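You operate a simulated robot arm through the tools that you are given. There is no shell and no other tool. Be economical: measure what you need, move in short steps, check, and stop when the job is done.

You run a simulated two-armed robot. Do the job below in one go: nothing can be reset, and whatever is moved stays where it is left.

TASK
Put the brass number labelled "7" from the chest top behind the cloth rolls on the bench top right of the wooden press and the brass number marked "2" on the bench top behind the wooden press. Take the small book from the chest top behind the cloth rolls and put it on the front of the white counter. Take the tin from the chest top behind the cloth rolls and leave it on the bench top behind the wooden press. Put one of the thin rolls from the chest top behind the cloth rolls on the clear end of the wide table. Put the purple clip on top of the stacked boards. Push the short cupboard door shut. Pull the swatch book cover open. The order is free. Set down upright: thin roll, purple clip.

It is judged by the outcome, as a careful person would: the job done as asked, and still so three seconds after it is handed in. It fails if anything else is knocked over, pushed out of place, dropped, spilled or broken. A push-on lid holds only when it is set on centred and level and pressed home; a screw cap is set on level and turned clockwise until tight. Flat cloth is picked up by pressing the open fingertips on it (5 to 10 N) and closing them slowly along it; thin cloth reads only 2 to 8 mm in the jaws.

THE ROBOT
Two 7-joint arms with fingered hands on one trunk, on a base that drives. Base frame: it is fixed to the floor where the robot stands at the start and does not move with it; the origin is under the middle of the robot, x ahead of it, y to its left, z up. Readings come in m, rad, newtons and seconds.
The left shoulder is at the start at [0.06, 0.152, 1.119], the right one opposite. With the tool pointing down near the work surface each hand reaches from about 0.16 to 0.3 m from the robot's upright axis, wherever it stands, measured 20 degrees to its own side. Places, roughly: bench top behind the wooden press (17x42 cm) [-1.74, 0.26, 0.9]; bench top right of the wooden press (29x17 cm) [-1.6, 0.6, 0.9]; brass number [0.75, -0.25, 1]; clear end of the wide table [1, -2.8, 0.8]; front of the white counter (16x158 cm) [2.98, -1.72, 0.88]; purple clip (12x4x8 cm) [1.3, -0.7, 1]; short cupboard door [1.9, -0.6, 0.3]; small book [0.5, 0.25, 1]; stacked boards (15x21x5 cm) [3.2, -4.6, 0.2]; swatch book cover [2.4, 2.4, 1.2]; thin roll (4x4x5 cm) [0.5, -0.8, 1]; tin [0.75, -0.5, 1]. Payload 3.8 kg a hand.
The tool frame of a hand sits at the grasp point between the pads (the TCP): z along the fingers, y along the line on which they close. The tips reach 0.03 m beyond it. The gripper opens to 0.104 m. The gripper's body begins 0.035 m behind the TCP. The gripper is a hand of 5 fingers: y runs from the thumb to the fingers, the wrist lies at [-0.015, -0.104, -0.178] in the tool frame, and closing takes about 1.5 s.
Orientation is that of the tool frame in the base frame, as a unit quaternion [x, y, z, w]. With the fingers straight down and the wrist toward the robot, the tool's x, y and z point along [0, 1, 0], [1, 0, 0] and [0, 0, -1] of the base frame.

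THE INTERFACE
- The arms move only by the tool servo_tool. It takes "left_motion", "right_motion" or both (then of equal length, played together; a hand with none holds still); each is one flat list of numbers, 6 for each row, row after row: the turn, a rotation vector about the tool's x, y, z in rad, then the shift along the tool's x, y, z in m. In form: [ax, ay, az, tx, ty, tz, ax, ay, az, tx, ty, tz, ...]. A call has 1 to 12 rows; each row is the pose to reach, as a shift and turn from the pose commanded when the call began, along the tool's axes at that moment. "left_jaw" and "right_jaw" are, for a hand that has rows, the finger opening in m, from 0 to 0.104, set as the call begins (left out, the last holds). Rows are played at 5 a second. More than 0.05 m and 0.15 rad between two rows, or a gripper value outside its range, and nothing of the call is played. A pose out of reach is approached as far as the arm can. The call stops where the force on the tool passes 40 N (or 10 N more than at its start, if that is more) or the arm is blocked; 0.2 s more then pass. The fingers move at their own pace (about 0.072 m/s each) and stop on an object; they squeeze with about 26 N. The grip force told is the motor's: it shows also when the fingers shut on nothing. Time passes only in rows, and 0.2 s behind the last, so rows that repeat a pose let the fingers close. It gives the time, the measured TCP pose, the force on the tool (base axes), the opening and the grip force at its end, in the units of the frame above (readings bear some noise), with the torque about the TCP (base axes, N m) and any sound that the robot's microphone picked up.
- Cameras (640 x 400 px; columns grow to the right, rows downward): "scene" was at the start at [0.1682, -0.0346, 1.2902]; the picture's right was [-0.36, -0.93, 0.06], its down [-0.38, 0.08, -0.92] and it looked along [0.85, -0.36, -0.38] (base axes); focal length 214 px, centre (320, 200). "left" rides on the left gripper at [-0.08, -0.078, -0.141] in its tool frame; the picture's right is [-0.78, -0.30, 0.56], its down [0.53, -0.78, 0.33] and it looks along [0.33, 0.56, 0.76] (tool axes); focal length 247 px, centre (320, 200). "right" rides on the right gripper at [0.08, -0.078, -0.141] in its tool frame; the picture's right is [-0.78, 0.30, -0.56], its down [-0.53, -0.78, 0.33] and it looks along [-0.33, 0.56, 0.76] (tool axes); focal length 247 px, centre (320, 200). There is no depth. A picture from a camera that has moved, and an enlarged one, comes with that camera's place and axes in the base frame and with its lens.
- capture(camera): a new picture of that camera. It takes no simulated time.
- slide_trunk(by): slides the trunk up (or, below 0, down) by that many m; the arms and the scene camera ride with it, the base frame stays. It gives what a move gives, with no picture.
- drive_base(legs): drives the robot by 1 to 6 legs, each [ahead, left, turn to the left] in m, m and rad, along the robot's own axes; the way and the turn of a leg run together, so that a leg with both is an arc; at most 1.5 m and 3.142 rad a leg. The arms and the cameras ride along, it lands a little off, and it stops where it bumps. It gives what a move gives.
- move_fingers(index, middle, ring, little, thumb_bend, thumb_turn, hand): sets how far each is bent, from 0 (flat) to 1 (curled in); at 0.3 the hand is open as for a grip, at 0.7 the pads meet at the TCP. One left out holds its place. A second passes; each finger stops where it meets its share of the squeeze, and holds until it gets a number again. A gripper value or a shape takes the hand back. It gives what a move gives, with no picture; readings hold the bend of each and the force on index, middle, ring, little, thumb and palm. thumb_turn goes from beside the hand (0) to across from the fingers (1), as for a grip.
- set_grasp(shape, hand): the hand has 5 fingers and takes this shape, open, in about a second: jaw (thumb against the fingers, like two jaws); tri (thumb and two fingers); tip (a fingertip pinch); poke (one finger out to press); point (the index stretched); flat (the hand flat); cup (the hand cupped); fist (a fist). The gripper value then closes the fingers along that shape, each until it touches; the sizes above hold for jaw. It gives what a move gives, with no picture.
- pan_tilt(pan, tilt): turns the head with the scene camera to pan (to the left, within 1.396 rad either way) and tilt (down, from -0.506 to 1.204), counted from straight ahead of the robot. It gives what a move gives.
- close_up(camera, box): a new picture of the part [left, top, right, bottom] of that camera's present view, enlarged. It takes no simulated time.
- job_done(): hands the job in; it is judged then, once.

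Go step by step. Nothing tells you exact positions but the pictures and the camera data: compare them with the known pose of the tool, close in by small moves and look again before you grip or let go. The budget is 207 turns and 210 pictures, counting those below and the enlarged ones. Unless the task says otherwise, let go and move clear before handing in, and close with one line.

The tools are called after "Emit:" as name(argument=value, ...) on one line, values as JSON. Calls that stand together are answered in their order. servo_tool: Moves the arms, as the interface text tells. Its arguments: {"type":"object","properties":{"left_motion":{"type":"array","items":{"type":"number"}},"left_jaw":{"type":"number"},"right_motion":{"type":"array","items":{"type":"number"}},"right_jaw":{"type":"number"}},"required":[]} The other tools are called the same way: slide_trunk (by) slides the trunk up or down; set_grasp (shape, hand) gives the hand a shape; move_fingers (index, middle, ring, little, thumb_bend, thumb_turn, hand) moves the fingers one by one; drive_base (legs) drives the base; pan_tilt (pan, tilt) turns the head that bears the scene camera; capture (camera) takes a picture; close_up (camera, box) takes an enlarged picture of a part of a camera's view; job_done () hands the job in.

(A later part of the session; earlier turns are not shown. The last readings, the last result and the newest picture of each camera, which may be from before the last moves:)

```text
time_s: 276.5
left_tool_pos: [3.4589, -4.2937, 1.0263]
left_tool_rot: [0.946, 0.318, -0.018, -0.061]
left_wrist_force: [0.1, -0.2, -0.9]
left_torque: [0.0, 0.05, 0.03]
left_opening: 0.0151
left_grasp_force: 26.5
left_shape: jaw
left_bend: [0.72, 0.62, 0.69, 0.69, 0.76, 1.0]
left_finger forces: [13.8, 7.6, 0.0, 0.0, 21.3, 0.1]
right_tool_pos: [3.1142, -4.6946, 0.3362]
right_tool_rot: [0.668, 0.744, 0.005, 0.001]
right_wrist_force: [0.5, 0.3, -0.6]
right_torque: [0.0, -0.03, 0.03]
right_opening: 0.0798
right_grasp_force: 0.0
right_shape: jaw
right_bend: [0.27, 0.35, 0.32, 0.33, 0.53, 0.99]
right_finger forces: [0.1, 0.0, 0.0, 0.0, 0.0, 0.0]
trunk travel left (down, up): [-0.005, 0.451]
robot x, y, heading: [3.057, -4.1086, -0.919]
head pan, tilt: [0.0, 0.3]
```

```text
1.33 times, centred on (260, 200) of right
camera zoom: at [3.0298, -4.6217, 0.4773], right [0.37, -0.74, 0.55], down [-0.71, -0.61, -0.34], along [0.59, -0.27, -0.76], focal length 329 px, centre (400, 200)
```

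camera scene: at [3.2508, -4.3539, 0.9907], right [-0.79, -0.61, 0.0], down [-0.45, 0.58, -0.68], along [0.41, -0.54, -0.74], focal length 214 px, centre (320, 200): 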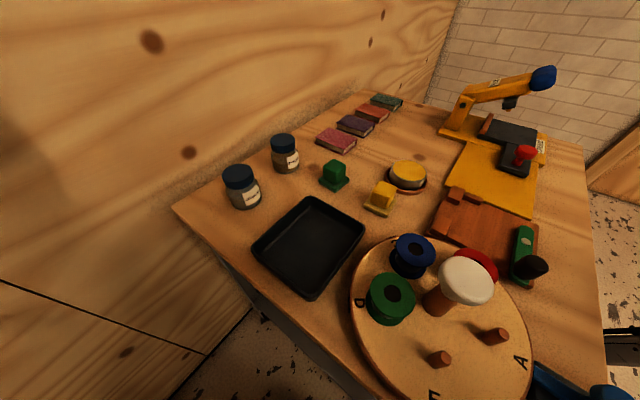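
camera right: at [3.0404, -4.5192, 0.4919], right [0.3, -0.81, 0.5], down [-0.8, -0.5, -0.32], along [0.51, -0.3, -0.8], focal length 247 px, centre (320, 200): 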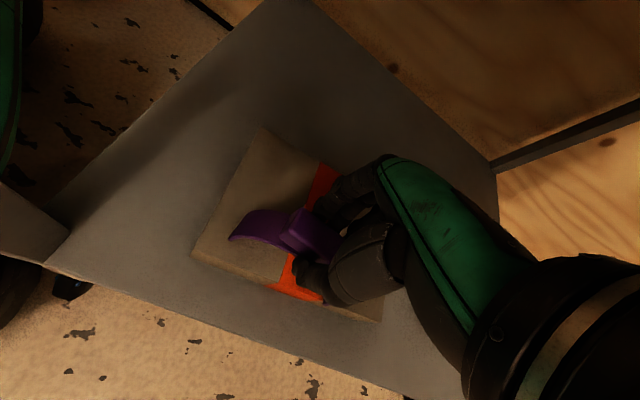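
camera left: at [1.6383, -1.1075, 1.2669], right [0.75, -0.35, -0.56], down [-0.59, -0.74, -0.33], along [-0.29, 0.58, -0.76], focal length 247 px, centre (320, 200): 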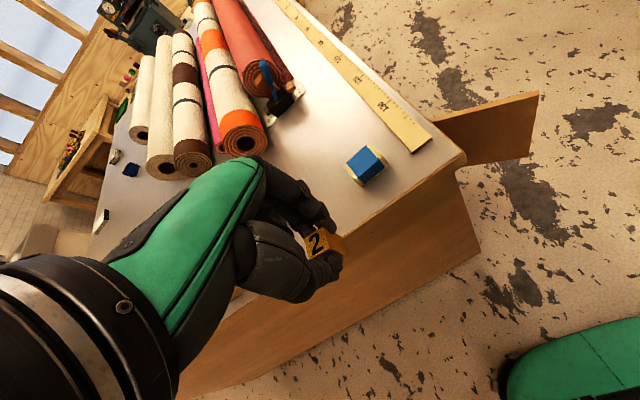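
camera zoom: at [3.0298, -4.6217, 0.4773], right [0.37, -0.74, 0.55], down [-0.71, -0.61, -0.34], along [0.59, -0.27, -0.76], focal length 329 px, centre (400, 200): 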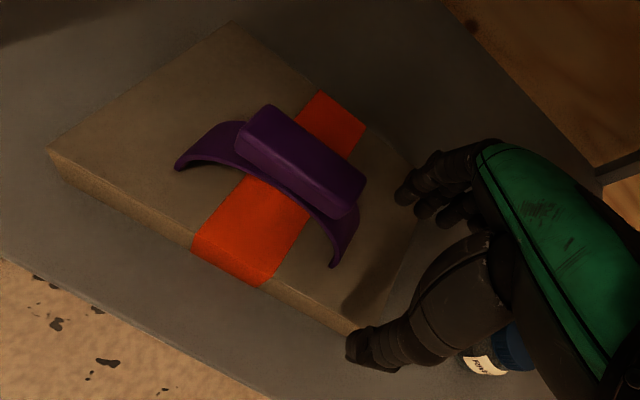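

The clip stands cleanly upright on the boards. Withdrawing the hand to the front and backing the base away.

Emit:
servo_tool(right_motion=[0, 0, 0, -0.012, -0.004, -0.008, 0, 0, 0, -0.022, -0.01, -0.012, 0, 0, 0, -0.025, -0.03, -0.014, 0, 0, 0, -0.025, -0.05, -0.014])

Emit:
drive_base(legs=[[-0.16, -0.21, 0]])

Emit:
capture(camera="right")

Emit:
capture(camera="scene")

```text
time_s: 277.5
left_tool_pos: [3.468, -4.2887, 1.0266]
left_tool_rot: [0.944, 0.324, -0.02, -0.06]
left_wrist_force: [0.5, -0.2, -0.2]
left_torque: [-0.06, -0.01, 0.05]
left_opening: 0.0153
left_grasp_force: 25.9
left_shape: jaw
left_bend: [0.72, 0.62, 0.69, 0.69, 0.76, 1.0]
left_finger forces: [13.8, 7.5, 0.0, 0.0, 21.3, 0.0]
right_tool_pos: [3.0985, -4.7353, 0.362]
right_tool_rot: [0.659, 0.752, 0.006, 0.016]
right_wrist_force: [0.1, -0.1, 0.1]
right_torque: [-0.02, -0.01, -0.01]
right_opening: 0.08
right_grasp_force: 0.1
right_shape: jaw
right_bend: [0.27, 0.35, 0.32, 0.33, 0.53, 0.99]
right_finger forces: [0.0, 0.1, 0.0, 0.1, 0.1, 0.0]
trunk travel left (down, up): [-0.005, 0.451]
robot x, y, heading: [3.062, -4.1041, -0.908]
head pan, tilt: [0.0, 0.3]
```

```text
time_s: 279.4
left_tool_pos: [3.1969, -4.2871, 1.0247]
left_tool_rot: [0.944, 0.323, -0.02, -0.061]
left_wrist_force: [0.2, -0.5, 0.3]
left_torque: [-0.01, -0.05, 0.0]
left_opening: 0.015
left_grasp_force: 25.8
left_shape: jaw
left_bend: [0.72, 0.62, 0.69, 0.69, 0.76, 1.0]
left_finger forces: [13.8, 7.6, 0.1, 0.0, 21.3, 0.1]
right_tool_pos: [2.8223, -4.728, 0.3563]
right_tool_rot: [0.662, 0.75, 0.006, 0.011]
right_wrist_force: [-1.0, -0.8, 0.0]
right_torque: [0.04, 0.02, -0.02]
right_opening: 0.0798
right_grasp_force: 0.1
right_shape: jaw
right_bend: [0.27, 0.35, 0.32, 0.33, 0.53, 0.99]
right_finger forces: [0.1, 0.0, 0.0, 0.1, 0.0, 0.0]
trunk travel left (down, up): [-0.005, 0.451]
robot x, y, heading: [2.792, -4.0978, -0.907]
head pan, tilt: [0.0, 0.3]
```

```text
65 pictures are left
camera right: at [2.7328, -4.6552, 0.4949], right [0.38, -0.73, 0.57], down [-0.7, -0.63, -0.35], along [0.61, -0.27, -0.75], focal length 247 px, centre (320, 200)
```

right: 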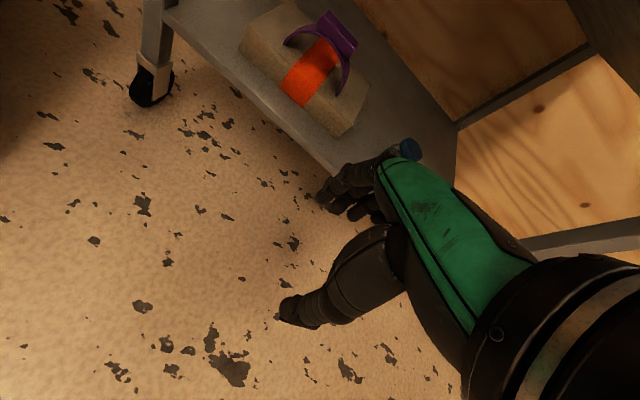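

```text
64 pictures are left
camera scene: at [2.9817, -4.3475, 0.9902], right [-0.79, -0.61, 0.0], down [-0.45, 0.58, -0.68], along [0.42, -0.54, -0.74], focal length 214 px, centre (320, 200)
```

scene: 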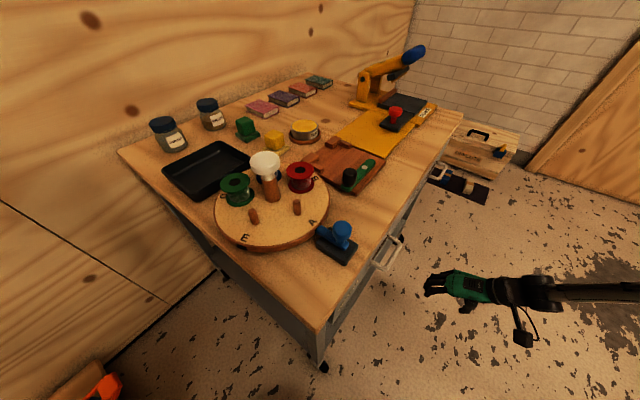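

The clip stands upright on the boards and nothing else moved. Now I back away, raise the trunk and right arm, and head for the book.

Emit:
drive_base(legs=[[-0.5, 0, 0], [0, 0, 2.478]])

Emit:
slide_trunk(by=0.25)

Emit:
servo_tool(right_motion=[0, 0, 0.06, 0, 0, -0.045, 0, 0, 0.12, 0, 0, -0.09, 0, 0, 0.18, 0, 0, -0.135, 0, 0, 0.24, 0, 0, -0.18, 0, 0, 0.3, 0, 0, -0.225, 0, 0, 0.36, 0, 0, -0.27, 0, 0, 0.42, 0, 0, -0.315, 0, 0, 0.48, 0, 0, -0.36, 0, 0, 0.54, 0, 0, -0.405, 0, 0, 0.6, 0, 0, -0.45, 0, 0, 0.66, 0, 0, -0.48])

Emit:
drive_base(legs=[[0, 0.4, 0], [1.1, 0, 0], [1.1, 0, 0], [0, 1.2, 0], [0, 1.2, 0]])

Emit:
pan_tilt(pan=0.0, tilt=0.5)

Emit:
capture(camera="scene")

```text
time_s: 288.2
left_tool_pos: [2.2758, -3.2981, 1.0236]
left_tool_rot: [0.008, 0.998, -0.065, 0.0]
left_wrist_force: [0.2, -0.8, -1.8]
left_torque: [-0.03, 0.0, 0.05]
left_opening: 0.0155
left_grasp_force: 26.0
left_shape: jaw
left_bend: [0.72, 0.62, 0.69, 0.69, 0.76, 1.0]
left_finger forces: [13.4, 7.4, 0.0, 0.0, 20.5, 0.1]
right_tool_pos: [2.8448, -3.1895, 0.3568]
right_tool_rot: [-0.487, 0.873, 0.012, -0.003]
right_wrist_force: [-0.7, -0.1, 0.0]
right_torque: [-0.02, -0.01, 0.03]
right_opening: 0.0798
right_grasp_force: 0.1
right_shape: jaw
right_bend: [0.27, 0.35, 0.32, 0.33, 0.53, 0.99]
right_finger forces: [0.0, 0.1, 0.1, 0.1, 0.0, 0.0]
trunk travel left (down, up): [-0.005, 0.451]
robot x, y, heading: [2.4774, -3.6992, 1.552]
head pan, tilt: [0.0, 0.3]
```

```text
time_s: 290.8
left_tool_pos: [2.2749, -3.3001, 1.2737]
left_tool_rot: [0.009, 0.998, -0.065, 0.0]
left_wrist_force: [0.0, 0.0, -1.3]
left_torque: [0.0, 0.01, -0.01]
left_opening: 0.0153
left_grasp_force: 26.0
left_shape: jaw
left_bend: [0.72, 0.62, 0.69, 0.69, 0.76, 1.0]
left_finger forces: [13.5, 7.2, 0.0, 0.1, 20.6, 0.1]
right_tool_pos: [2.8463, -3.1205, 0.8327]
right_tool_rot: [-0.479, 0.854, 0.178, 0.095]
right_wrist_force: [-0.3, -0.2, -0.9]
right_torque: [0.02, -0.01, 0.0]
right_opening: 0.0796
right_grasp_force: 0.1
right_shape: jaw
right_bend: [0.27, 0.35, 0.32, 0.33, 0.53, 0.99]
right_finger forces: [0.0, 0.0, 0.0, 0.0, 0.0, 0.0]
trunk travel left (down, up): [-0.255, 0.201]
robot x, y, heading: [2.4807, -3.7007, 1.548]
head pan, tilt: [0.0, 0.3]
```

```text
time_s: 293.2
left_tool_pos: [2.275, -3.3007, 1.2744]
left_tool_rot: [0.009, 0.998, -0.065, -0.001]
left_wrist_force: [0.6, 0.1, -1.4]
left_torque: [0.02, 0.01, 0.01]
left_opening: 0.0153
left_grasp_force: 25.9
left_shape: jaw
left_bend: [0.72, 0.62, 0.69, 0.69, 0.76, 1.0]
left_finger forces: [13.5, 7.2, 0.1, 0.1, 20.6, 0.0]
right_tool_pos: [2.8476, -3.3138, 1.2774]
right_tool_rot: [-0.177, 0.963, 0.199, 0.032]
right_wrist_force: [1.0, -0.7, -0.7]
right_torque: [0.02, 0.01, 0.03]
right_opening: 0.0797
right_grasp_force: 0.1
right_shape: jaw
right_bend: [0.27, 0.35, 0.32, 0.33, 0.53, 0.99]
right_finger forces: [0.0, 0.1, 0.0, 0.0, 0.0, 0.1]
trunk travel left (down, up): [-0.255, 0.201]
robot x, y, heading: [2.4803, -3.6983, 1.554]
head pan, tilt: [0.0, 0.3]
```

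```text
time_s: 317.3
left_tool_pos: [-0.3921, -0.9887, 1.2724]
left_tool_rot: [0.033, 0.997, -0.066, -0.001]
left_wrist_force: [0.2, -0.4, -1.5]
left_torque: [0.02, 0.01, -0.01]
left_opening: 0.015
left_grasp_force: 25.8
left_shape: jaw
left_bend: [0.72, 0.62, 0.69, 0.69, 0.76, 1.0]
left_finger forces: [13.5, 7.3, 0.1, 0.0, 20.5, 0.0]
right_tool_pos: [0.1812, -1.0319, 1.2763]
right_tool_rot: [-0.151, 0.968, 0.198, 0.036]
right_wrist_force: [0.1, -0.4, -0.6]
right_torque: [0.0, 0.02, 0.04]
right_opening: 0.0797
right_grasp_force: 0.1
right_shape: jaw
right_bend: [0.27, 0.35, 0.32, 0.33, 0.53, 0.99]
right_finger forces: [0.1, 0.1, 0.0, 0.0, 0.1, 0.0]
trunk travel left (down, up): [-0.255, 0.201]
robot x, y, heading: [-0.2117, -1.3975, 1.506]
head pan, tilt: [0.0, 0.3]
```

```text
time_s: 318.0
left_tool_pos: [-0.3929, -0.9883, 1.2734]
left_tool_rot: [0.034, 0.997, -0.066, -0.003]
left_wrist_force: [-0.5, -0.2, -0.7]
left_torque: [0.03, -0.02, 0.0]
left_opening: 0.0152
left_grasp_force: 25.7
left_shape: jaw
left_bend: [0.72, 0.62, 0.69, 0.69, 0.76, 1.0]
left_finger forces: [13.5, 7.2, 0.1, 0.0, 20.6, 0.0]
right_tool_pos: [0.1799, -1.0305, 1.2756]
right_tool_rot: [-0.152, 0.968, 0.198, 0.036]
right_wrist_force: [0.1, -0.3, -0.1]
right_torque: [0.01, -0.02, -0.02]
right_opening: 0.0795
right_grasp_force: 0.1
right_shape: jaw
right_bend: [0.27, 0.35, 0.32, 0.33, 0.53, 0.99]
right_finger forces: [0.0, 0.1, 0.0, 0.1, 0.0, 0.1]
trunk travel left (down, up): [-0.255, 0.201]
robot x, y, heading: [-0.2045, -1.3984, 1.498]
head pan, tilt: [0.0, 0.499]
```

```text
63 pictures are left
camera scene: at [-0.2001, -1.2605, 1.3313], right [1.0, -0.07, 0.0], down [-0.04, -0.57, -0.82], along [0.06, 0.82, -0.57], focal length 214 px, centre (320, 200)
```

scene: 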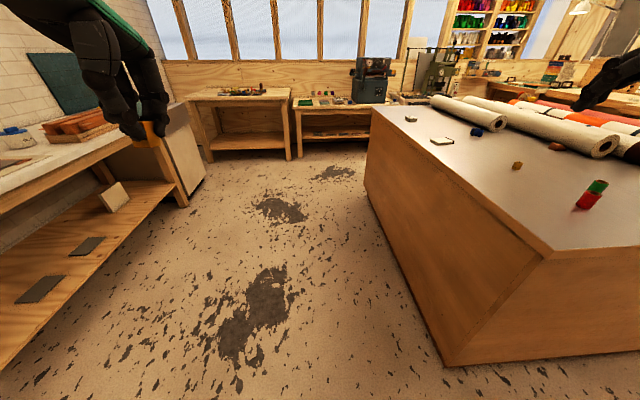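

Since I'm passing the bench, I deliver the 2 now: I drive north and face the bench again.

Emit:
drive_base(legs=[[0.9, 0.1, 0.07], [0.9, 0.1, 0], [0, 0, 1.573], [0.45, 0, 0]])

Emit:
pan_tilt(pan=0.0, tilt=0.6)

Emit:
capture(camera="scene")

```text
time_s: 333.3
left_tool_pos: [-1.2374, 0.1959, 1.2729]
left_tool_rot: [0.707, -0.705, 0.046, -0.045]
left_wrist_force: [0.0, 0.3, -0.6]
left_torque: [0.03, -0.01, -0.01]
left_opening: 0.0146
left_grasp_force: 26.2
left_shape: jaw
left_bend: [0.72, 0.61, 0.69, 0.69, 0.78, 1.0]
left_finger forces: [14.4, 9.0, 0.0, 0.0, 20.6, 0.1]
right_tool_pos: [-1.2369, 0.7685, 1.2764]
right_tool_rot: [0.812, -0.547, -0.163, 0.12]
right_wrist_force: [0.8, 0.2, -0.4]
right_torque: [-0.01, -0.01, -0.02]
right_opening: 0.0799
right_grasp_force: 0.0
right_shape: jaw
right_bend: [0.27, 0.35, 0.32, 0.33, 0.53, 0.99]
right_finger forces: [0.1, 0.1, 0.1, 0.1, 0.0, 0.0]
trunk travel left (down, up): [-0.255, 0.201]
robot x, y, heading: [-0.8437, 0.4075, -3.138]
head pan, tilt: [0.0, 0.499]
```

```text
time_s: 334.0
left_tool_pos: [-1.2389, 0.1948, 1.2746]
left_tool_rot: [0.707, -0.704, 0.046, -0.046]
left_wrist_force: [-0.5, 0.6, -1.3]
left_torque: [0.0, -0.02, 0.0]
left_opening: 0.0143
left_grasp_force: 26.0
left_shape: jaw
left_bend: [0.72, 0.61, 0.69, 0.69, 0.78, 1.0]
left_finger forces: [14.4, 9.0, 0.0, 0.1, 20.6, 0.0]
right_tool_pos: [-1.2384, 0.7687, 1.2766]
right_tool_rot: [0.812, -0.548, -0.162, 0.12]
right_wrist_force: [0.5, 0.6, -0.4]
right_torque: [0.02, 0.03, -0.01]
right_opening: 0.0796
right_grasp_force: 0.1
right_shape: jaw
right_bend: [0.27, 0.35, 0.32, 0.33, 0.53, 0.99]
right_finger forces: [0.0, 0.1, 0.0, 0.0, 0.1, 0.0]
trunk travel left (down, up): [-0.255, 0.201]
robot x, y, heading: [-0.8437, 0.408, -3.135]
head pan, tilt: [0.0, 0.6]
```

```text
62 pictures are left
camera scene: at [-0.9775, 0.4051, 1.3225], right [0.0, 1.0, 0.0], down [0.65, 0.0, -0.76], along [-0.76, 0.0, -0.65], focal length 214 px, centre (320, 200)
```

scene: 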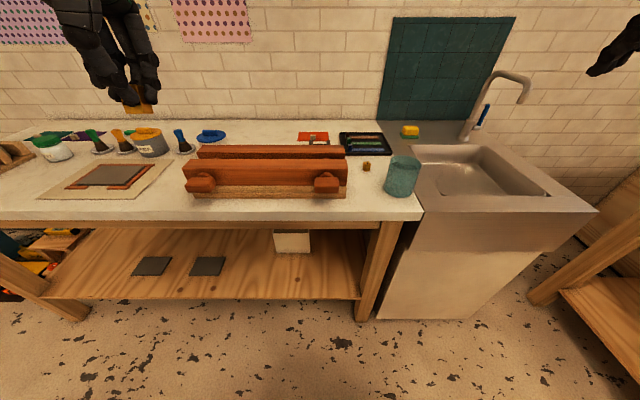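

Levelling the left hand while extending it over the press toward a free spot behind the tin/wooden bit, (-1.80, 0.20).

Emit:
drive_base(legs=[[0.27, 0, 0]])

Emit:
servo_tool(left_motion=[-0.016, 0, 0, 0, 0.0386, 0.005, -0.032, 0, 0, 0, 0.0772, 0.01, -0.048, 0, 0, 0, 0.1158, 0.02, -0.064, 0, 0, 0, 0.1545, 0.035, -0.08, 0, 0, 0, 0.193, 0.055, -0.096, 0, 0, 0, 0.2317, 0.075, -0.112, 0, 0, 0, 0.27, 0.1, -0.13, 0, 0, 0, 0.309, 0.13])

Emit:
capture(camera="left")

```text
time_s: 335.9
left_tool_pos: [-1.5145, 0.1949, 1.2734]
left_tool_rot: [0.708, -0.703, 0.046, -0.046]
left_wrist_force: [-1.0, 0.1, -1.2]
left_torque: [0.02, 0.04, 0.01]
left_opening: 0.0147
left_grasp_force: 25.7
left_shape: jaw
left_bend: [0.72, 0.61, 0.69, 0.69, 0.78, 1.0]
left_finger forces: [14.4, 8.8, 0.0, 0.1, 20.6, 0.0]
right_tool_pos: [-1.5136, 0.7671, 1.2761]
right_tool_rot: [0.812, -0.547, -0.163, 0.121]
right_wrist_force: [0.5, -0.5, -0.4]
right_torque: [0.0, 0.01, -0.01]
right_opening: 0.0798
right_grasp_force: 0.2
right_shape: jaw
right_bend: [0.27, 0.35, 0.32, 0.33, 0.53, 0.99]
right_finger forces: [0.0, 0.0, 0.0, 0.1, 0.0, 0.1]
trunk travel left (down, up): [-0.255, 0.201]
robot x, y, heading: [-1.1208, 0.4013, -3.133]
head pan, tilt: [0.0, 0.6]
```

```text
time_s: 337.7
left_tool_pos: [-1.8077, 0.1909, 1.1009]
left_tool_rot: [0.709, -0.705, 0.0, 0.001]
left_wrist_force: [0.6, -0.1, -1.5]
left_torque: [0.01, 0.03, 0.02]
left_opening: 0.0147
left_grasp_force: 25.9
left_shape: jaw
left_bend: [0.72, 0.61, 0.69, 0.69, 0.78, 1.0]
left_finger forces: [13.9, 8.9, 0.1, 0.0, 20.8, 0.0]
right_tool_pos: [-1.5176, 0.7666, 1.2752]
right_tool_rot: [0.813, -0.547, -0.161, 0.119]
right_wrist_force: [0.1, -0.4, 0.3]
right_torque: [0.03, 0.01, 0.02]
right_opening: 0.0797
right_grasp_force: 0.0
right_shape: jaw
right_bend: [0.27, 0.35, 0.32, 0.33, 0.53, 0.99]
right_finger forces: [0.0, 0.0, 0.0, 0.0, 0.0, 0.0]
trunk travel left (down, up): [-0.255, 0.201]
robot x, y, heading: [-1.1176, 0.4023, -3.136]
head pan, tilt: [0.0, 0.6]
```

```text
61 pictures are left
camera left: at [-1.7311, 0.271, 1.2427], right [0.29, 0.78, -0.56], down [0.78, -0.53, -0.33], along [-0.55, -0.34, -0.76], focal length 247 px, centre (320, 200)
```

left: 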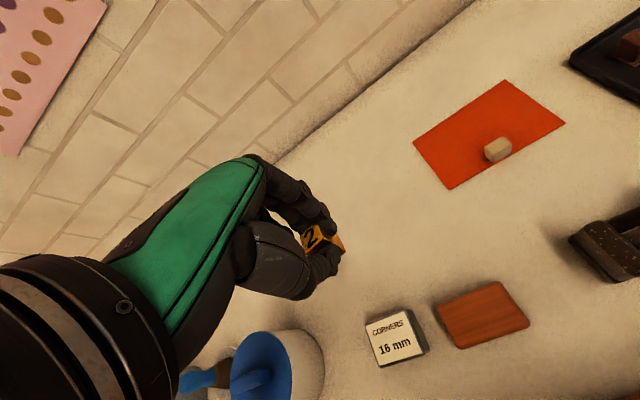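

The spot just behind the tin is free and visible. Lowering the 2.

Emit:
servo_tool(left_motion=[0, 0, 0, -0.005, 0, 0.045, 0, 0, 0, -0.009, 0, 0.09, 0, 0, 0, -0.009, 0, 0.13, 0, 0, 0, -0.009, 0, 0.15, 0, 0, 0, -0.009, 0, 0.155, 0, 0, 0, -0.009, 0, 0.16, 0, 0, 0, -0.009, 0, 0.163])

Emit:
capture(camera="left")

```text
time_s: 339.3
left_tool_pos: [-1.8054, 0.2011, 0.9402]
left_tool_rot: [0.708, -0.706, 0.0, 0.0]
left_wrist_force: [0.1, -1.0, 1.4]
left_torque: [-0.01, 0.08, 0.0]
left_opening: 0.0143
left_grasp_force: 25.7
left_shape: jaw
left_bend: [0.72, 0.62, 0.69, 0.69, 0.78, 1.0]
left_finger forces: [13.9, 8.8, 0.0, 0.0, 20.8, 0.0]
right_tool_pos: [-1.5146, 0.767, 1.2759]
right_tool_rot: [0.813, -0.546, -0.162, 0.12]
right_wrist_force: [0.4, -0.5, 0.5]
right_torque: [0.01, -0.03, -0.02]
right_opening: 0.0798
right_grasp_force: 0.1
right_shape: jaw
right_bend: [0.27, 0.35, 0.32, 0.33, 0.53, 0.99]
right_finger forces: [0.0, 0.0, 0.1, 0.2, 0.1, 0.1]
trunk travel left (down, up): [-0.255, 0.201]
robot x, y, heading: [-1.1195, 0.4055, -3.135]
head pan, tilt: [0.0, 0.6]
```

```text
60 pictures are left
camera left: at [-1.7289, 0.2811, 1.0826], right [0.29, 0.78, -0.56], down [0.78, -0.53, -0.33], along [-0.56, -0.34, -0.76], focal length 247 px, centre (320, 200)
```

left: 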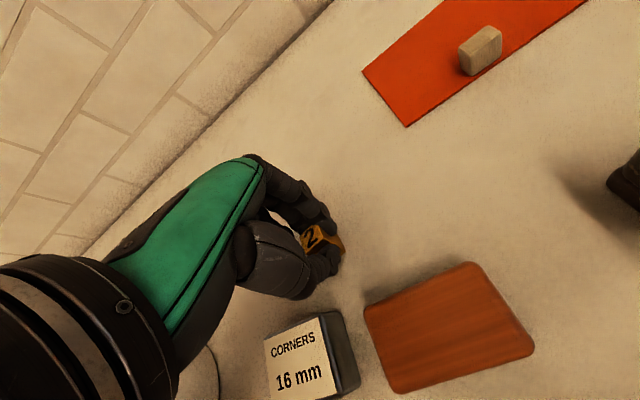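

Just touching (force rising). A hair lower, then release.

Emit:
servo_tool(left_motion=[0, 0, 0, 0, 0, 0.002, 0, 0, 0, 0, 0, 0.003])

Emit:
servo_tool(left_motion=[0, 0, 0, 0, 0, 0, 0, 0, 0, 0, 0, 0, 0, 0, 0, 0, 0, 0, 0, 0, 0, 0, 0, 0], left_jaw=0.045)

Emit:
capture(camera="left")

```text
time_s: 339.9
left_tool_pos: [-1.8046, 0.201, 0.9413]
left_tool_rot: [0.709, -0.706, -0.002, 0.002]
left_wrist_force: [0.1, -1.1, 8.9]
left_torque: [-0.04, 0.14, -0.01]
left_opening: 0.0145
left_grasp_force: 26.0
left_shape: jaw
left_bend: [0.72, 0.62, 0.69, 0.69, 0.78, 1.0]
left_finger forces: [14.1, 8.8, 0.0, 0.0, 22.9, 0.0]
right_tool_pos: [-1.5139, 0.7671, 1.2772]
right_tool_rot: [0.812, -0.547, -0.163, 0.121]
right_wrist_force: [0.3, -0.3, -0.4]
right_torque: [-0.05, -0.01, -0.04]
right_opening: 0.0798
right_grasp_force: 0.0
right_shape: jaw
right_bend: [0.27, 0.35, 0.32, 0.33, 0.53, 0.99]
right_finger forces: [0.1, 0.0, 0.0, 0.1, 0.0, 0.1]
trunk travel left (down, up): [-0.255, 0.201]
robot x, y, heading: [-1.1175, 0.4071, -3.141]
head pan, tilt: [0.0, 0.6]
```

```text
time_s: 340.9
left_tool_pos: [-1.807, 0.2004, 0.9375]
left_tool_rot: [0.709, -0.705, 0.0, 0.0]
left_wrist_force: [0.2, -0.6, -0.2]
left_torque: [0.0, -0.01, 0.0]
left_opening: 0.0446
left_grasp_force: 0.0
left_shape: jaw
left_bend: [0.74, 0.47, 0.44, 0.43, 0.72, 1.0]
left_finger forces: [0.1, 0.0, 0.0, 0.1, 0.0, 0.0]
right_tool_pos: [-1.5157, 0.7667, 1.2762]
right_tool_rot: [0.812, -0.547, -0.163, 0.12]
right_wrist_force: [-0.5, -0.1, 0.6]
right_torque: [0.01, 0.0, -0.04]
right_opening: 0.0796
right_grasp_force: 0.1
right_shape: jaw
right_bend: [0.27, 0.35, 0.32, 0.33, 0.53, 0.99]
right_finger forces: [0.2, 0.1, 0.1, 0.1, 0.0, 0.0]
trunk travel left (down, up): [-0.255, 0.201]
robot x, y, heading: [-1.1209, 0.4048, -3.132]
head pan, tilt: [0.0, 0.6]
```

```text
59 pictures are left
camera left: at [-1.7296, 0.2813, 1.079], right [0.29, 0.78, -0.56], down [0.78, -0.53, -0.33], along [-0.55, -0.34, -0.76], focal length 247 px, centre (320, 200)
```

left: 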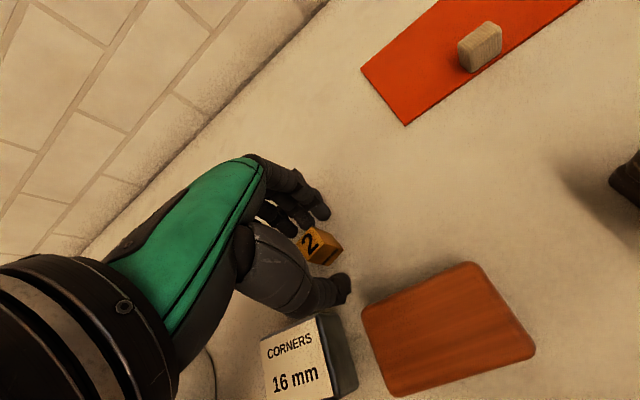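

The 2 stands upright, released. I lift straight up and retract, then check.

Emit:
servo_tool(left_motion=[0, 0, 0, 0, 0, -0.03, 0, 0, 0, 0, 0, -0.07, 0, 0, 0, 0, 0, -0.11, 0, 0, 0, 0, 0, -0.15, 0, 0, 0, 0, 0, -0.19, 0, 0, 0, 0, -0.02, -0.22, 0, 0, 0, 0, -0.06, -0.23, 0, 0, 0, 0, -0.1, -0.23, 0, 0, 0, 0, -0.14, -0.23, 0, 0, 0, 0, -0.18, -0.23, 0, 0, 0, 0, -0.22, -0.23, 0, 0, 0, 0, -0.26, -0.23])

Emit:
capture(camera="left")

```text
time_s: 343.5
left_tool_pos: [-1.5428, 0.2026, 1.1687]
left_tool_rot: [0.708, -0.706, 0.0, 0.001]
left_wrist_force: [-0.7, -0.4, 0.2]
left_torque: [0.03, 0.04, -0.01]
left_opening: 0.045
left_grasp_force: 0.0
left_shape: jaw
left_bend: [0.74, 0.47, 0.44, 0.42, 0.72, 1.0]
left_finger forces: [0.0, 0.1, 0.0, 0.0, 0.0, 0.1]
right_tool_pos: [-1.5141, 0.7673, 1.2773]
right_tool_rot: [0.813, -0.546, -0.163, 0.122]
right_wrist_force: [0.0, 0.0, -0.3]
right_torque: [0.02, -0.03, 0.01]
right_opening: 0.0797
right_grasp_force: 0.1
right_shape: jaw
right_bend: [0.27, 0.35, 0.32, 0.33, 0.53, 0.99]
right_finger forces: [0.0, 0.0, 0.0, 0.0, 0.1, 0.0]
trunk travel left (down, up): [-0.255, 0.201]
robot x, y, heading: [-1.1197, 0.4038, -3.137]
head pan, tilt: [0.0, 0.6]
```

```text
58 pictures are left
camera left: at [-1.4668, 0.2822, 1.3102], right [0.29, 0.78, -0.56], down [0.78, -0.53, -0.33], along [-0.56, -0.34, -0.76], focal length 247 px, centre (320, 200)
```

left: 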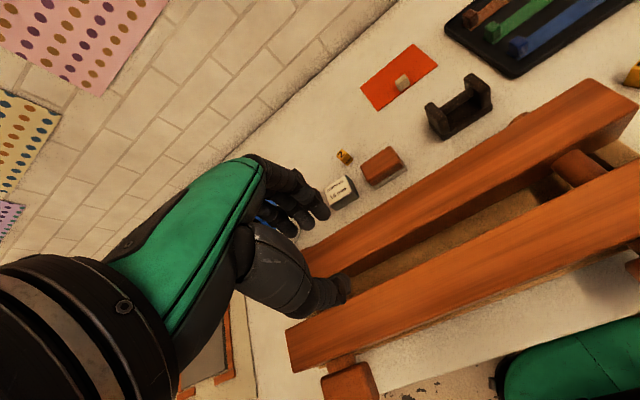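

Tin, 2 and everything else on the bench are fine. Now I return to the chest for the book.

Emit:
drive_base(legs=[[-0.35, 0, 0], [0, 0, 3.13], [0, -0.4, 0], [0.75, 0, 0]])

Emit:
pan_tilt(pan=0.3, tilt=0.75)

Emit:
capture(camera="scene")

Emit:
capture(camera="left")

```text
time_s: 359.1
left_tool_pos: [0.4311, 0.2871, 1.1686]
left_tool_rot: [0.68, 0.733, 0.0, 0.001]
left_wrist_force: [-0.6, 0.3, -0.8]
left_torque: [0.01, -0.01, 0.02]
left_opening: 0.0448
left_grasp_force: 0.0
left_shape: jaw
left_bend: [0.74, 0.47, 0.44, 0.42, 0.72, 1.0]
left_finger forces: [0.0, 0.0, 0.0, 0.0, 0.0, 0.0]
right_tool_pos: [0.4427, -0.277, 1.2763]
right_tool_rot: [0.519, 0.831, 0.126, 0.159]
right_wrist_force: [0.5, -0.4, 0.2]
right_torque: [0.0, -0.01, 0.01]
right_opening: 0.0797
right_grasp_force: 0.0
right_shape: jaw
right_bend: [0.27, 0.35, 0.32, 0.33, 0.53, 0.99]
right_finger forces: [0.1, 0.0, 0.0, 0.0, 0.0, 0.0]
trunk travel left (down, up): [-0.255, 0.201]
robot x, y, heading: [0.0208, 0.0567, 0.076]
head pan, tilt: [0.0, 0.6]
```

```text
time_s: 359.9
left_tool_pos: [0.4315, 0.2882, 1.1684]
left_tool_rot: [0.68, 0.733, 0.0, 0.0]
left_wrist_force: [0.1, 1.1, 0.2]
left_torque: [0.0, 0.01, 0.02]
left_opening: 0.0447
left_grasp_force: 0.1
left_shape: jaw
left_bend: [0.74, 0.47, 0.44, 0.42, 0.72, 1.0]
left_finger forces: [0.0, 0.0, 0.0, 0.0, 0.0, 0.0]
right_tool_pos: [0.4421, -0.2775, 1.2761]
right_tool_rot: [0.517, 0.832, 0.125, 0.158]
right_wrist_force: [-0.3, 1.1, 0.6]
right_torque: [-0.01, -0.01, 0.01]
right_opening: 0.0796
right_grasp_force: 0.2
right_shape: jaw
right_bend: [0.27, 0.35, 0.32, 0.33, 0.53, 0.99]
right_finger forces: [0.1, 0.0, 0.1, 0.0, 0.0, 0.1]
trunk travel left (down, up): [-0.255, 0.201]
robot x, y, heading: [0.0215, 0.055, 0.077]
head pan, tilt: [0.3, 0.75]
```

```text
57 pictures are left
camera scene: at [0.1459, 0.0899, 1.3107], right [0.37, -0.93, -0.03], down [-0.71, -0.26, -0.66], along [0.6, 0.26, -0.75], focal length 214 px, centre (320, 200)
```

scene: 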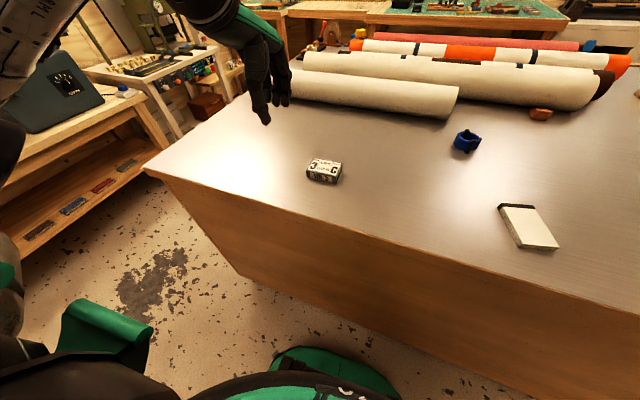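

```text
56 pictures are left
camera left: at [0.3601, 0.2025, 1.3098], right [-0.24, -0.8, -0.56], down [-0.81, 0.47, -0.33], along [0.53, 0.38, -0.76], focal length 247 px, centre (320, 200)
```

left: 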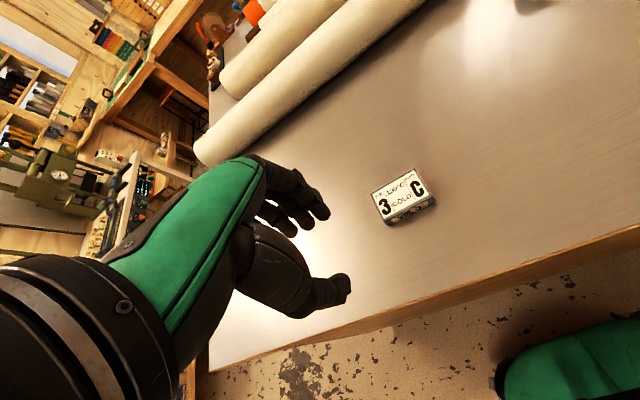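

The book is ~7 x 5 cm at about (0.537, 0.243). Left hand moves above it.

Emit:
servo_tool(left_motion=[0, 0, -0.02, -0.013, 0.026, 0.025, 0, 0, -0.04, -0.026, 0.051, 0.05, 0, 0, -0.05, -0.04, 0.077, 0.08, 0, 0, -0.05, -0.053, 0.102, 0.108], left_jaw=0.085)

Emit:
capture(camera="left")

```text
time_s: 360.9
left_tool_pos: [0.5396, 0.2419, 1.0586]
left_tool_rot: [0.662, 0.75, 0.0, 0.001]
left_wrist_force: [-0.2, 0.1, 0.5]
left_torque: [-0.01, 0.02, 0.02]
left_opening: 0.0848
left_grasp_force: 0.0
left_shape: jaw
left_bend: [0.27, 0.34, 0.31, 0.33, 0.48, 0.99]
left_finger forces: [0.0, 0.1, 0.0, 0.0, 0.0, 0.1]
right_tool_pos: [0.4426, -0.278, 1.2756]
right_tool_rot: [0.518, 0.831, 0.126, 0.158]
right_wrist_force: [1.0, 0.0, -0.1]
right_torque: [0.0, 0.0, 0.0]
right_opening: 0.0796
right_grasp_force: 0.1
right_shape: jaw
right_bend: [0.27, 0.35, 0.32, 0.33, 0.53, 0.99]
right_finger forces: [0.1, 0.0, 0.0, 0.0, 0.0, 0.1]
trunk travel left (down, up): [-0.255, 0.201]
robot x, y, heading: [0.0193, 0.0572, 0.08]
head pan, tilt: [0.3, 0.75]
```

```text
55 pictures are left
camera left: at [0.473, 0.1531, 1.1994], right [-0.2, -0.81, -0.56], down [-0.84, 0.43, -0.33], along [0.51, 0.4, -0.76], focal length 247 px, centre (320, 200)
```

left: 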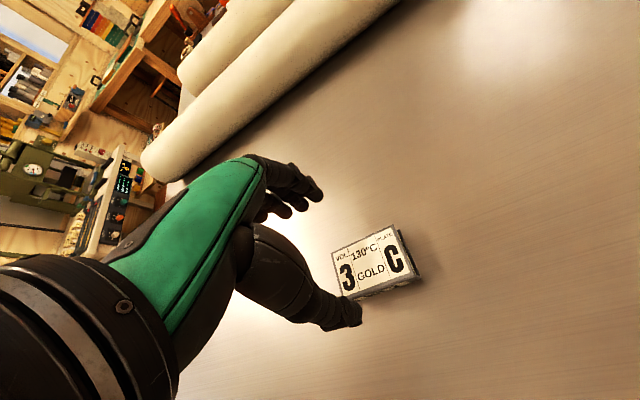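

Emit:
servo_tool(left_motion=[0, 0, 0, -0.004, -0.003, 0.03, 0, 0, 0, -0.007, -0.006, 0.06, 0, 0, 0, -0.007, -0.006, 0.085])

Emit:
servo_tool(left_motion=[0, 0, 0, 0, 0, 0, 0, 0, 0, 0, 0, 0, 0, 0, 0, 0, 0, 0, 0, 0, 0, 0, 0, 0, 0, 0, 0, 0, 0, 0, 0, 0, 0, 0, 0, 0, 0, 0, 0, 0, 0, 0], left_jaw=0.03)

Emit:
capture(camera="left")

```text
time_s: 361.7
left_tool_pos: [0.5332, 0.2337, 0.971]
left_tool_rot: [0.662, 0.749, 0.0, 0.001]
left_wrist_force: [-0.1, 0.2, 0.2]
left_torque: [0.01, 0.0, 0.02]
left_opening: 0.0847
left_grasp_force: 0.0
left_shape: jaw
left_bend: [0.27, 0.34, 0.31, 0.33, 0.48, 0.99]
left_finger forces: [0.0, 0.0, 0.0, 0.0, 0.0, 0.1]
right_tool_pos: [0.4431, -0.2777, 1.276]
right_tool_rot: [0.518, 0.831, 0.126, 0.159]
right_wrist_force: [-0.7, 0.2, -0.4]
right_torque: [-0.01, 0.02, 0.02]
right_opening: 0.0799
right_grasp_force: 0.0
right_shape: jaw
right_bend: [0.27, 0.35, 0.32, 0.33, 0.53, 0.99]
right_finger forces: [0.0, 0.1, 0.0, 0.0, 0.1, 0.1]
trunk travel left (down, up): [-0.255, 0.201]
robot x, y, heading: [0.024, 0.0576, 0.077]
head pan, tilt: [0.3, 0.75]
```

```text
time_s: 363.3
left_tool_pos: [0.5339, 0.2338, 0.9712]
left_tool_rot: [0.662, 0.75, 0.0, 0.0]
left_wrist_force: [0.0, 0.0, 0.0]
left_torque: [-0.01, 0.0, 0.01]
left_opening: 0.0507
left_grasp_force: 26.1
left_shape: jaw
left_bend: [0.74, 0.45, 0.42, 0.45, 0.7, 1.0]
left_finger forces: [13.1, 6.9, 3.0, 0.0, 23.1, 0.0]
right_tool_pos: [0.444, -0.2775, 1.2755]
right_tool_rot: [0.518, 0.831, 0.127, 0.158]
right_wrist_force: [0.0, 0.4, -0.2]
right_torque: [0.0, 0.0, -0.03]
right_opening: 0.0795
right_grasp_force: 0.0
right_shape: jaw
right_bend: [0.27, 0.35, 0.32, 0.33, 0.53, 0.99]
right_finger forces: [0.0, 0.0, 0.0, 0.0, 0.1, 0.0]
trunk travel left (down, up): [-0.255, 0.201]
robot x, y, heading: [0.0203, 0.0589, 0.074]
head pan, tilt: [0.3, 0.75]
```

```text
54 pictures are left
camera left: at [0.4662, 0.1447, 1.1133], right [-0.2, -0.81, -0.56], down [-0.84, 0.43, -0.33], along [0.51, 0.4, -0.76], focal length 247 px, centre (320, 200)
```

left: 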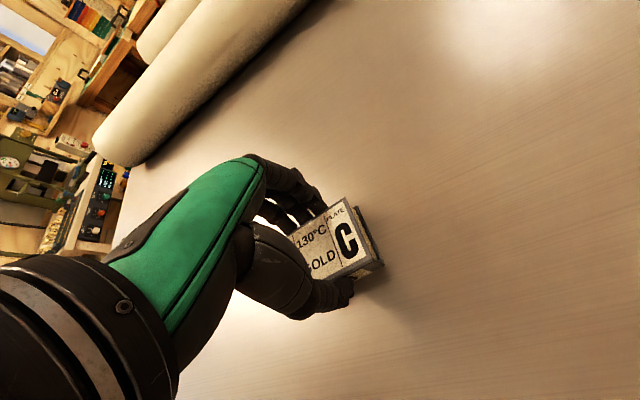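

Book gripped (51 mm). Lifting and driving round to the white counter.

Emit:
servo_tool(left_motion=[0, 0, 0, 0, 0, -0.03, 0, 0, 0, 0, 0, -0.07, 0, 0, 0, 0, 0, -0.11, 0, 0, 0, 0, -0.02, -0.15, 0, 0, 0, 0, -0.05, -0.18, 0, 0, 0, 0, -0.09, -0.2])

Emit:
drive_base(legs=[[-0.3, 0, -0.075], [0, -1.55, 0], [1.3, 0, 0], [1.2, 0, 0]])

Emit:
pan_tilt(pan=0.0, tilt=0.5)

Emit:
capture(camera="scene")

```text
time_s: 364.7
left_tool_pos: [0.4386, 0.2239, 1.1754]
left_tool_rot: [0.661, 0.75, 0.0, 0.0]
left_wrist_force: [-0.1, 0.7, -0.6]
left_torque: [0.03, -0.01, 0.02]
left_opening: 0.0501
left_grasp_force: 26.0
left_shape: jaw
left_bend: [0.74, 0.45, 0.42, 0.45, 0.71, 1.0]
left_finger forces: [13.1, 7.0, 3.0, 0.0, 23.2, 0.1]
right_tool_pos: [0.4411, -0.2791, 1.2762]
right_tool_rot: [0.519, 0.831, 0.127, 0.159]
right_wrist_force: [-0.2, -0.3, -0.1]
right_torque: [0.02, 0.01, -0.01]
right_opening: 0.08
right_grasp_force: 0.0
right_shape: jaw
right_bend: [0.27, 0.35, 0.32, 0.33, 0.53, 0.99]
right_finger forces: [0.0, 0.1, 0.0, 0.0, 0.0, 0.0]
trunk travel left (down, up): [-0.255, 0.201]
robot x, y, heading: [0.0243, 0.0558, 0.078]
head pan, tilt: [0.3, 0.75]
```

```text
refused: -1.55 is not a number from -1.5 to 1.5
```

```text
time_s: 365.5
left_tool_pos: [0.4409, 0.2248, 1.1736]
left_tool_rot: [0.661, 0.75, 0.0, 0.0]
left_wrist_force: [0.2, 0.3, -0.3]
left_torque: [-0.02, -0.01, 0.02]
left_opening: 0.05
left_grasp_force: 25.9
left_shape: jaw
left_bend: [0.74, 0.45, 0.42, 0.45, 0.71, 1.0]
left_finger forces: [13.1, 7.0, 3.0, 0.0, 23.2, 0.0]
right_tool_pos: [0.443, -0.277, 1.2752]
right_tool_rot: [0.519, 0.831, 0.125, 0.158]
right_wrist_force: [0.6, -0.4, 0.3]
right_torque: [-0.04, 0.0, 0.01]
right_opening: 0.0796
right_grasp_force: 0.1
right_shape: jaw
right_bend: [0.27, 0.35, 0.32, 0.33, 0.53, 0.99]
right_finger forces: [0.0, 0.1, 0.0, 0.0, 0.0, 0.1]
trunk travel left (down, up): [-0.255, 0.201]
robot x, y, heading: [0.024, 0.0558, 0.077]
head pan, tilt: [0.0, 0.499]
```

```text
53 pictures are left
camera scene: at [0.1619, 0.0667, 1.3311], right [0.08, -1.0, 0.0], down [-0.57, -0.04, -0.82], along [0.82, 0.06, -0.57], focal length 214 px, centre (320, 200)
```

scene: 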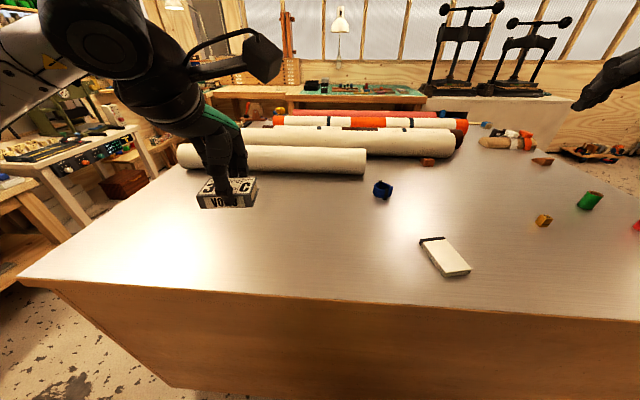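

The sideways leg was too long; I split it.

Emit:
drive_base(legs=[[-0.3, 0, -0.075], [0, -0.8, 0], [0, -0.75, 0], [1.3, 0, 0], [1.25, 0, 0]])

Emit:
capture(camera="scene")

```text
time_s: 387.4
left_tool_pos: [2.7483, -1.3485, 1.1731]
left_tool_rot: [0.687, 0.727, 0.0, 0.0]
left_wrist_force: [-1.1, 1.1, -0.3]
left_torque: [0.0, 0.01, 0.02]
left_opening: 0.05
left_grasp_force: 25.8
left_shape: jaw
left_bend: [0.74, 0.45, 0.42, 0.45, 0.71, 1.0]
left_finger forces: [13.0, 6.9, 3.0, 0.1, 23.2, 0.2]
right_tool_pos: [2.7157, -1.849, 1.276]
right_tool_rot: [0.547, 0.813, 0.12, 0.162]
right_wrist_force: [-0.4, 0.3, -0.4]
right_torque: [0.0, -0.04, 0.03]
right_opening: 0.0798
right_grasp_force: 0.0
right_shape: jaw
right_bend: [0.27, 0.35, 0.32, 0.33, 0.53, 0.99]
right_finger forces: [0.0, 0.1, 0.0, 0.0, 0.0, 0.0]
trunk travel left (down, up): [-0.255, 0.201]
robot x, y, heading: [2.3165, -1.4897, 0.012]
head pan, tilt: [0.0, 0.499]
```

```text
52 pictures are left
camera scene: at [2.459, -1.4862, 1.3313], right [0.01, -1.0, 0.0], down [-0.57, 0.0, -0.82], along [0.82, 0.01, -0.57], focal length 214 px, centre (320, 200)
```

scene: 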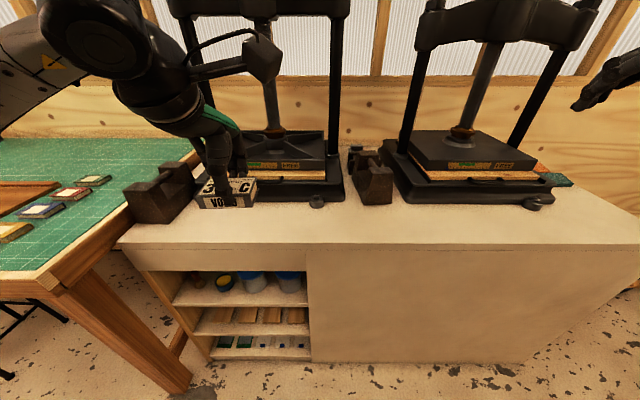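

The counter's front strip (x≈2.88–3.06) is clear between y -1.05 and -2.3. I move up and lower the book at about (2.965, -1.40).

Emit:
drive_base(legs=[[0.15, 0, 0]])

Emit:
servo_tool(left_motion=[0, 0, 0, -0.013, 0.017, 0.04, 0, 0, 0, -0.026, 0.034, 0.08, 0, 0, 0, -0.04, 0.051, 0.12, 0, 0, 0, -0.05, 0.067, 0.16, 0, 0, 0, -0.05, 0.067, 0.2])

Emit:
capture(camera="left")

Emit:
capture(camera="scene")

```text
time_s: 388.8
left_tool_pos: [2.892, -1.3474, 1.1748]
left_tool_rot: [0.688, 0.726, 0.0, 0.001]
left_wrist_force: [-0.3, 0.1, -1.1]
left_torque: [-0.02, -0.01, 0.0]
left_opening: 0.0505
left_grasp_force: 26.2
left_shape: jaw
left_bend: [0.74, 0.45, 0.42, 0.45, 0.71, 1.0]
left_finger forces: [13.1, 7.0, 3.0, 0.1, 23.2, 0.0]
right_tool_pos: [2.8581, -1.8483, 1.2769]
right_tool_rot: [0.547, 0.812, 0.12, 0.163]
right_wrist_force: [0.4, -0.4, -0.2]
right_torque: [0.01, 0.0, -0.01]
right_opening: 0.0795
right_grasp_force: 0.0
right_shape: jaw
right_bend: [0.27, 0.35, 0.32, 0.33, 0.53, 0.99]
right_finger forces: [0.0, 0.1, 0.0, 0.1, 0.0, 0.0]
trunk travel left (down, up): [-0.255, 0.201]
robot x, y, heading: [2.4618, -1.4832, 0.006]
head pan, tilt: [0.0, 0.499]
```

```text
time_s: 390.0
left_tool_pos: [2.9639, -1.3926, 0.974]
left_tool_rot: [0.687, 0.727, 0.0, 0.001]
left_wrist_force: [-0.3, 0.2, -1.6]
left_torque: [-0.01, 0.01, 0.02]
left_opening: 0.0498
left_grasp_force: 26.0
left_shape: jaw
left_bend: [0.74, 0.45, 0.42, 0.45, 0.71, 1.0]
left_finger forces: [13.2, 7.0, 3.0, 0.0, 23.1, 0.0]
right_tool_pos: [2.8597, -1.8482, 1.2769]
right_tool_rot: [0.547, 0.812, 0.121, 0.163]
right_wrist_force: [-0.4, -0.3, -0.2]
right_torque: [0.01, 0.03, -0.03]
right_opening: 0.08
right_grasp_force: 0.0
right_shape: jaw
right_bend: [0.27, 0.35, 0.32, 0.33, 0.53, 0.99]
right_finger forces: [0.0, 0.0, 0.0, 0.0, 0.0, 0.0]
trunk travel left (down, up): [-0.255, 0.201]
robot x, y, heading: [2.4604, -1.4837, 0.004]
head pan, tilt: [0.0, 0.499]
```

```text
51 pictures are left
camera left: at [2.8897, -1.4776, 1.1153], right [-0.25, -0.79, -0.56], down [-0.81, 0.49, -0.33], along [0.54, 0.36, -0.76], focal length 247 px, centre (320, 200)
```

left: 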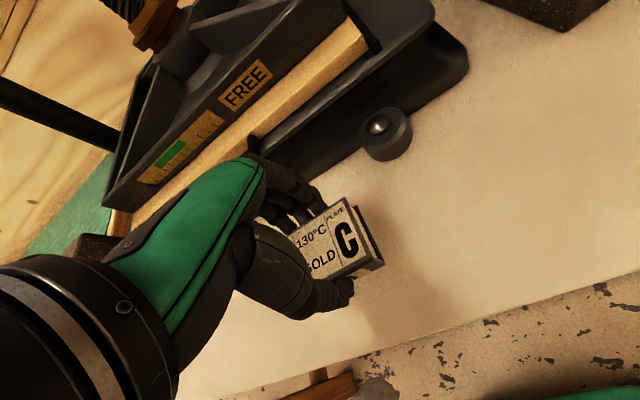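

```text
50 pictures are left
camera scene: at [2.6036, -1.4847, 1.3312], right [0.01, -1.0, 0.0], down [-0.57, 0.0, -0.82], along [0.82, 0.01, -0.57], focal length 214 px, centre (320, 200)
```

scene: 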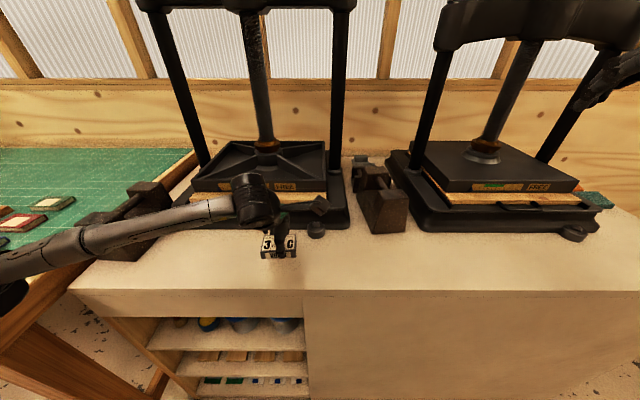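

Slightly back from the press base, then lowering to contact.

Emit:
servo_tool(left_motion=[0, 0, 0, 0, -0.012, 0.015, 0, 0, 0, 0, -0.014, 0.035, 0, 0, 0, 0, -0.014, 0.045, 0, 0, 0, 0, -0.014, 0.05, 0, 0, 0, 0, -0.014, 0.055, 0, 0, 0, 0, -0.014, 0.058])

```text
time_s: 391.4
left_tool_pos: [2.9519, -1.3959, 0.924]
left_tool_rot: [0.688, 0.726, 0.005, 0.011]
left_wrist_force: [-6.2, 1.1, 20.6]
left_torque: [-0.01, 0.34, -0.04]
left_opening: 0.0512
left_grasp_force: 26.0
left_shape: jaw
left_bend: [0.74, 0.46, 0.43, 0.45, 0.71, 1.0]
left_finger forces: [12.8, 6.9, 2.9, 0.1, 29.0, 0.1]
right_tool_pos: [2.858, -1.8482, 1.2771]
right_tool_rot: [0.546, 0.813, 0.121, 0.164]
right_wrist_force: [0.4, 0.5, -0.5]
right_torque: [-0.01, 0.0, 0.01]
right_opening: 0.0798
right_grasp_force: 0.1
right_shape: jaw
right_bend: [0.27, 0.35, 0.32, 0.33, 0.53, 0.99]
right_finger forces: [0.0, 0.0, 0.0, 0.0, 0.0, 0.1]
trunk travel left (down, up): [-0.255, 0.201]
robot x, y, heading: [2.4631, -1.485, 0.004]
head pan, tilt: [0.0, 0.499]
stopped in row 6 (left hand): the force on the tool passed its limit at 42 N (the readings are from after the stop); the commanded pose is now the measured one
```

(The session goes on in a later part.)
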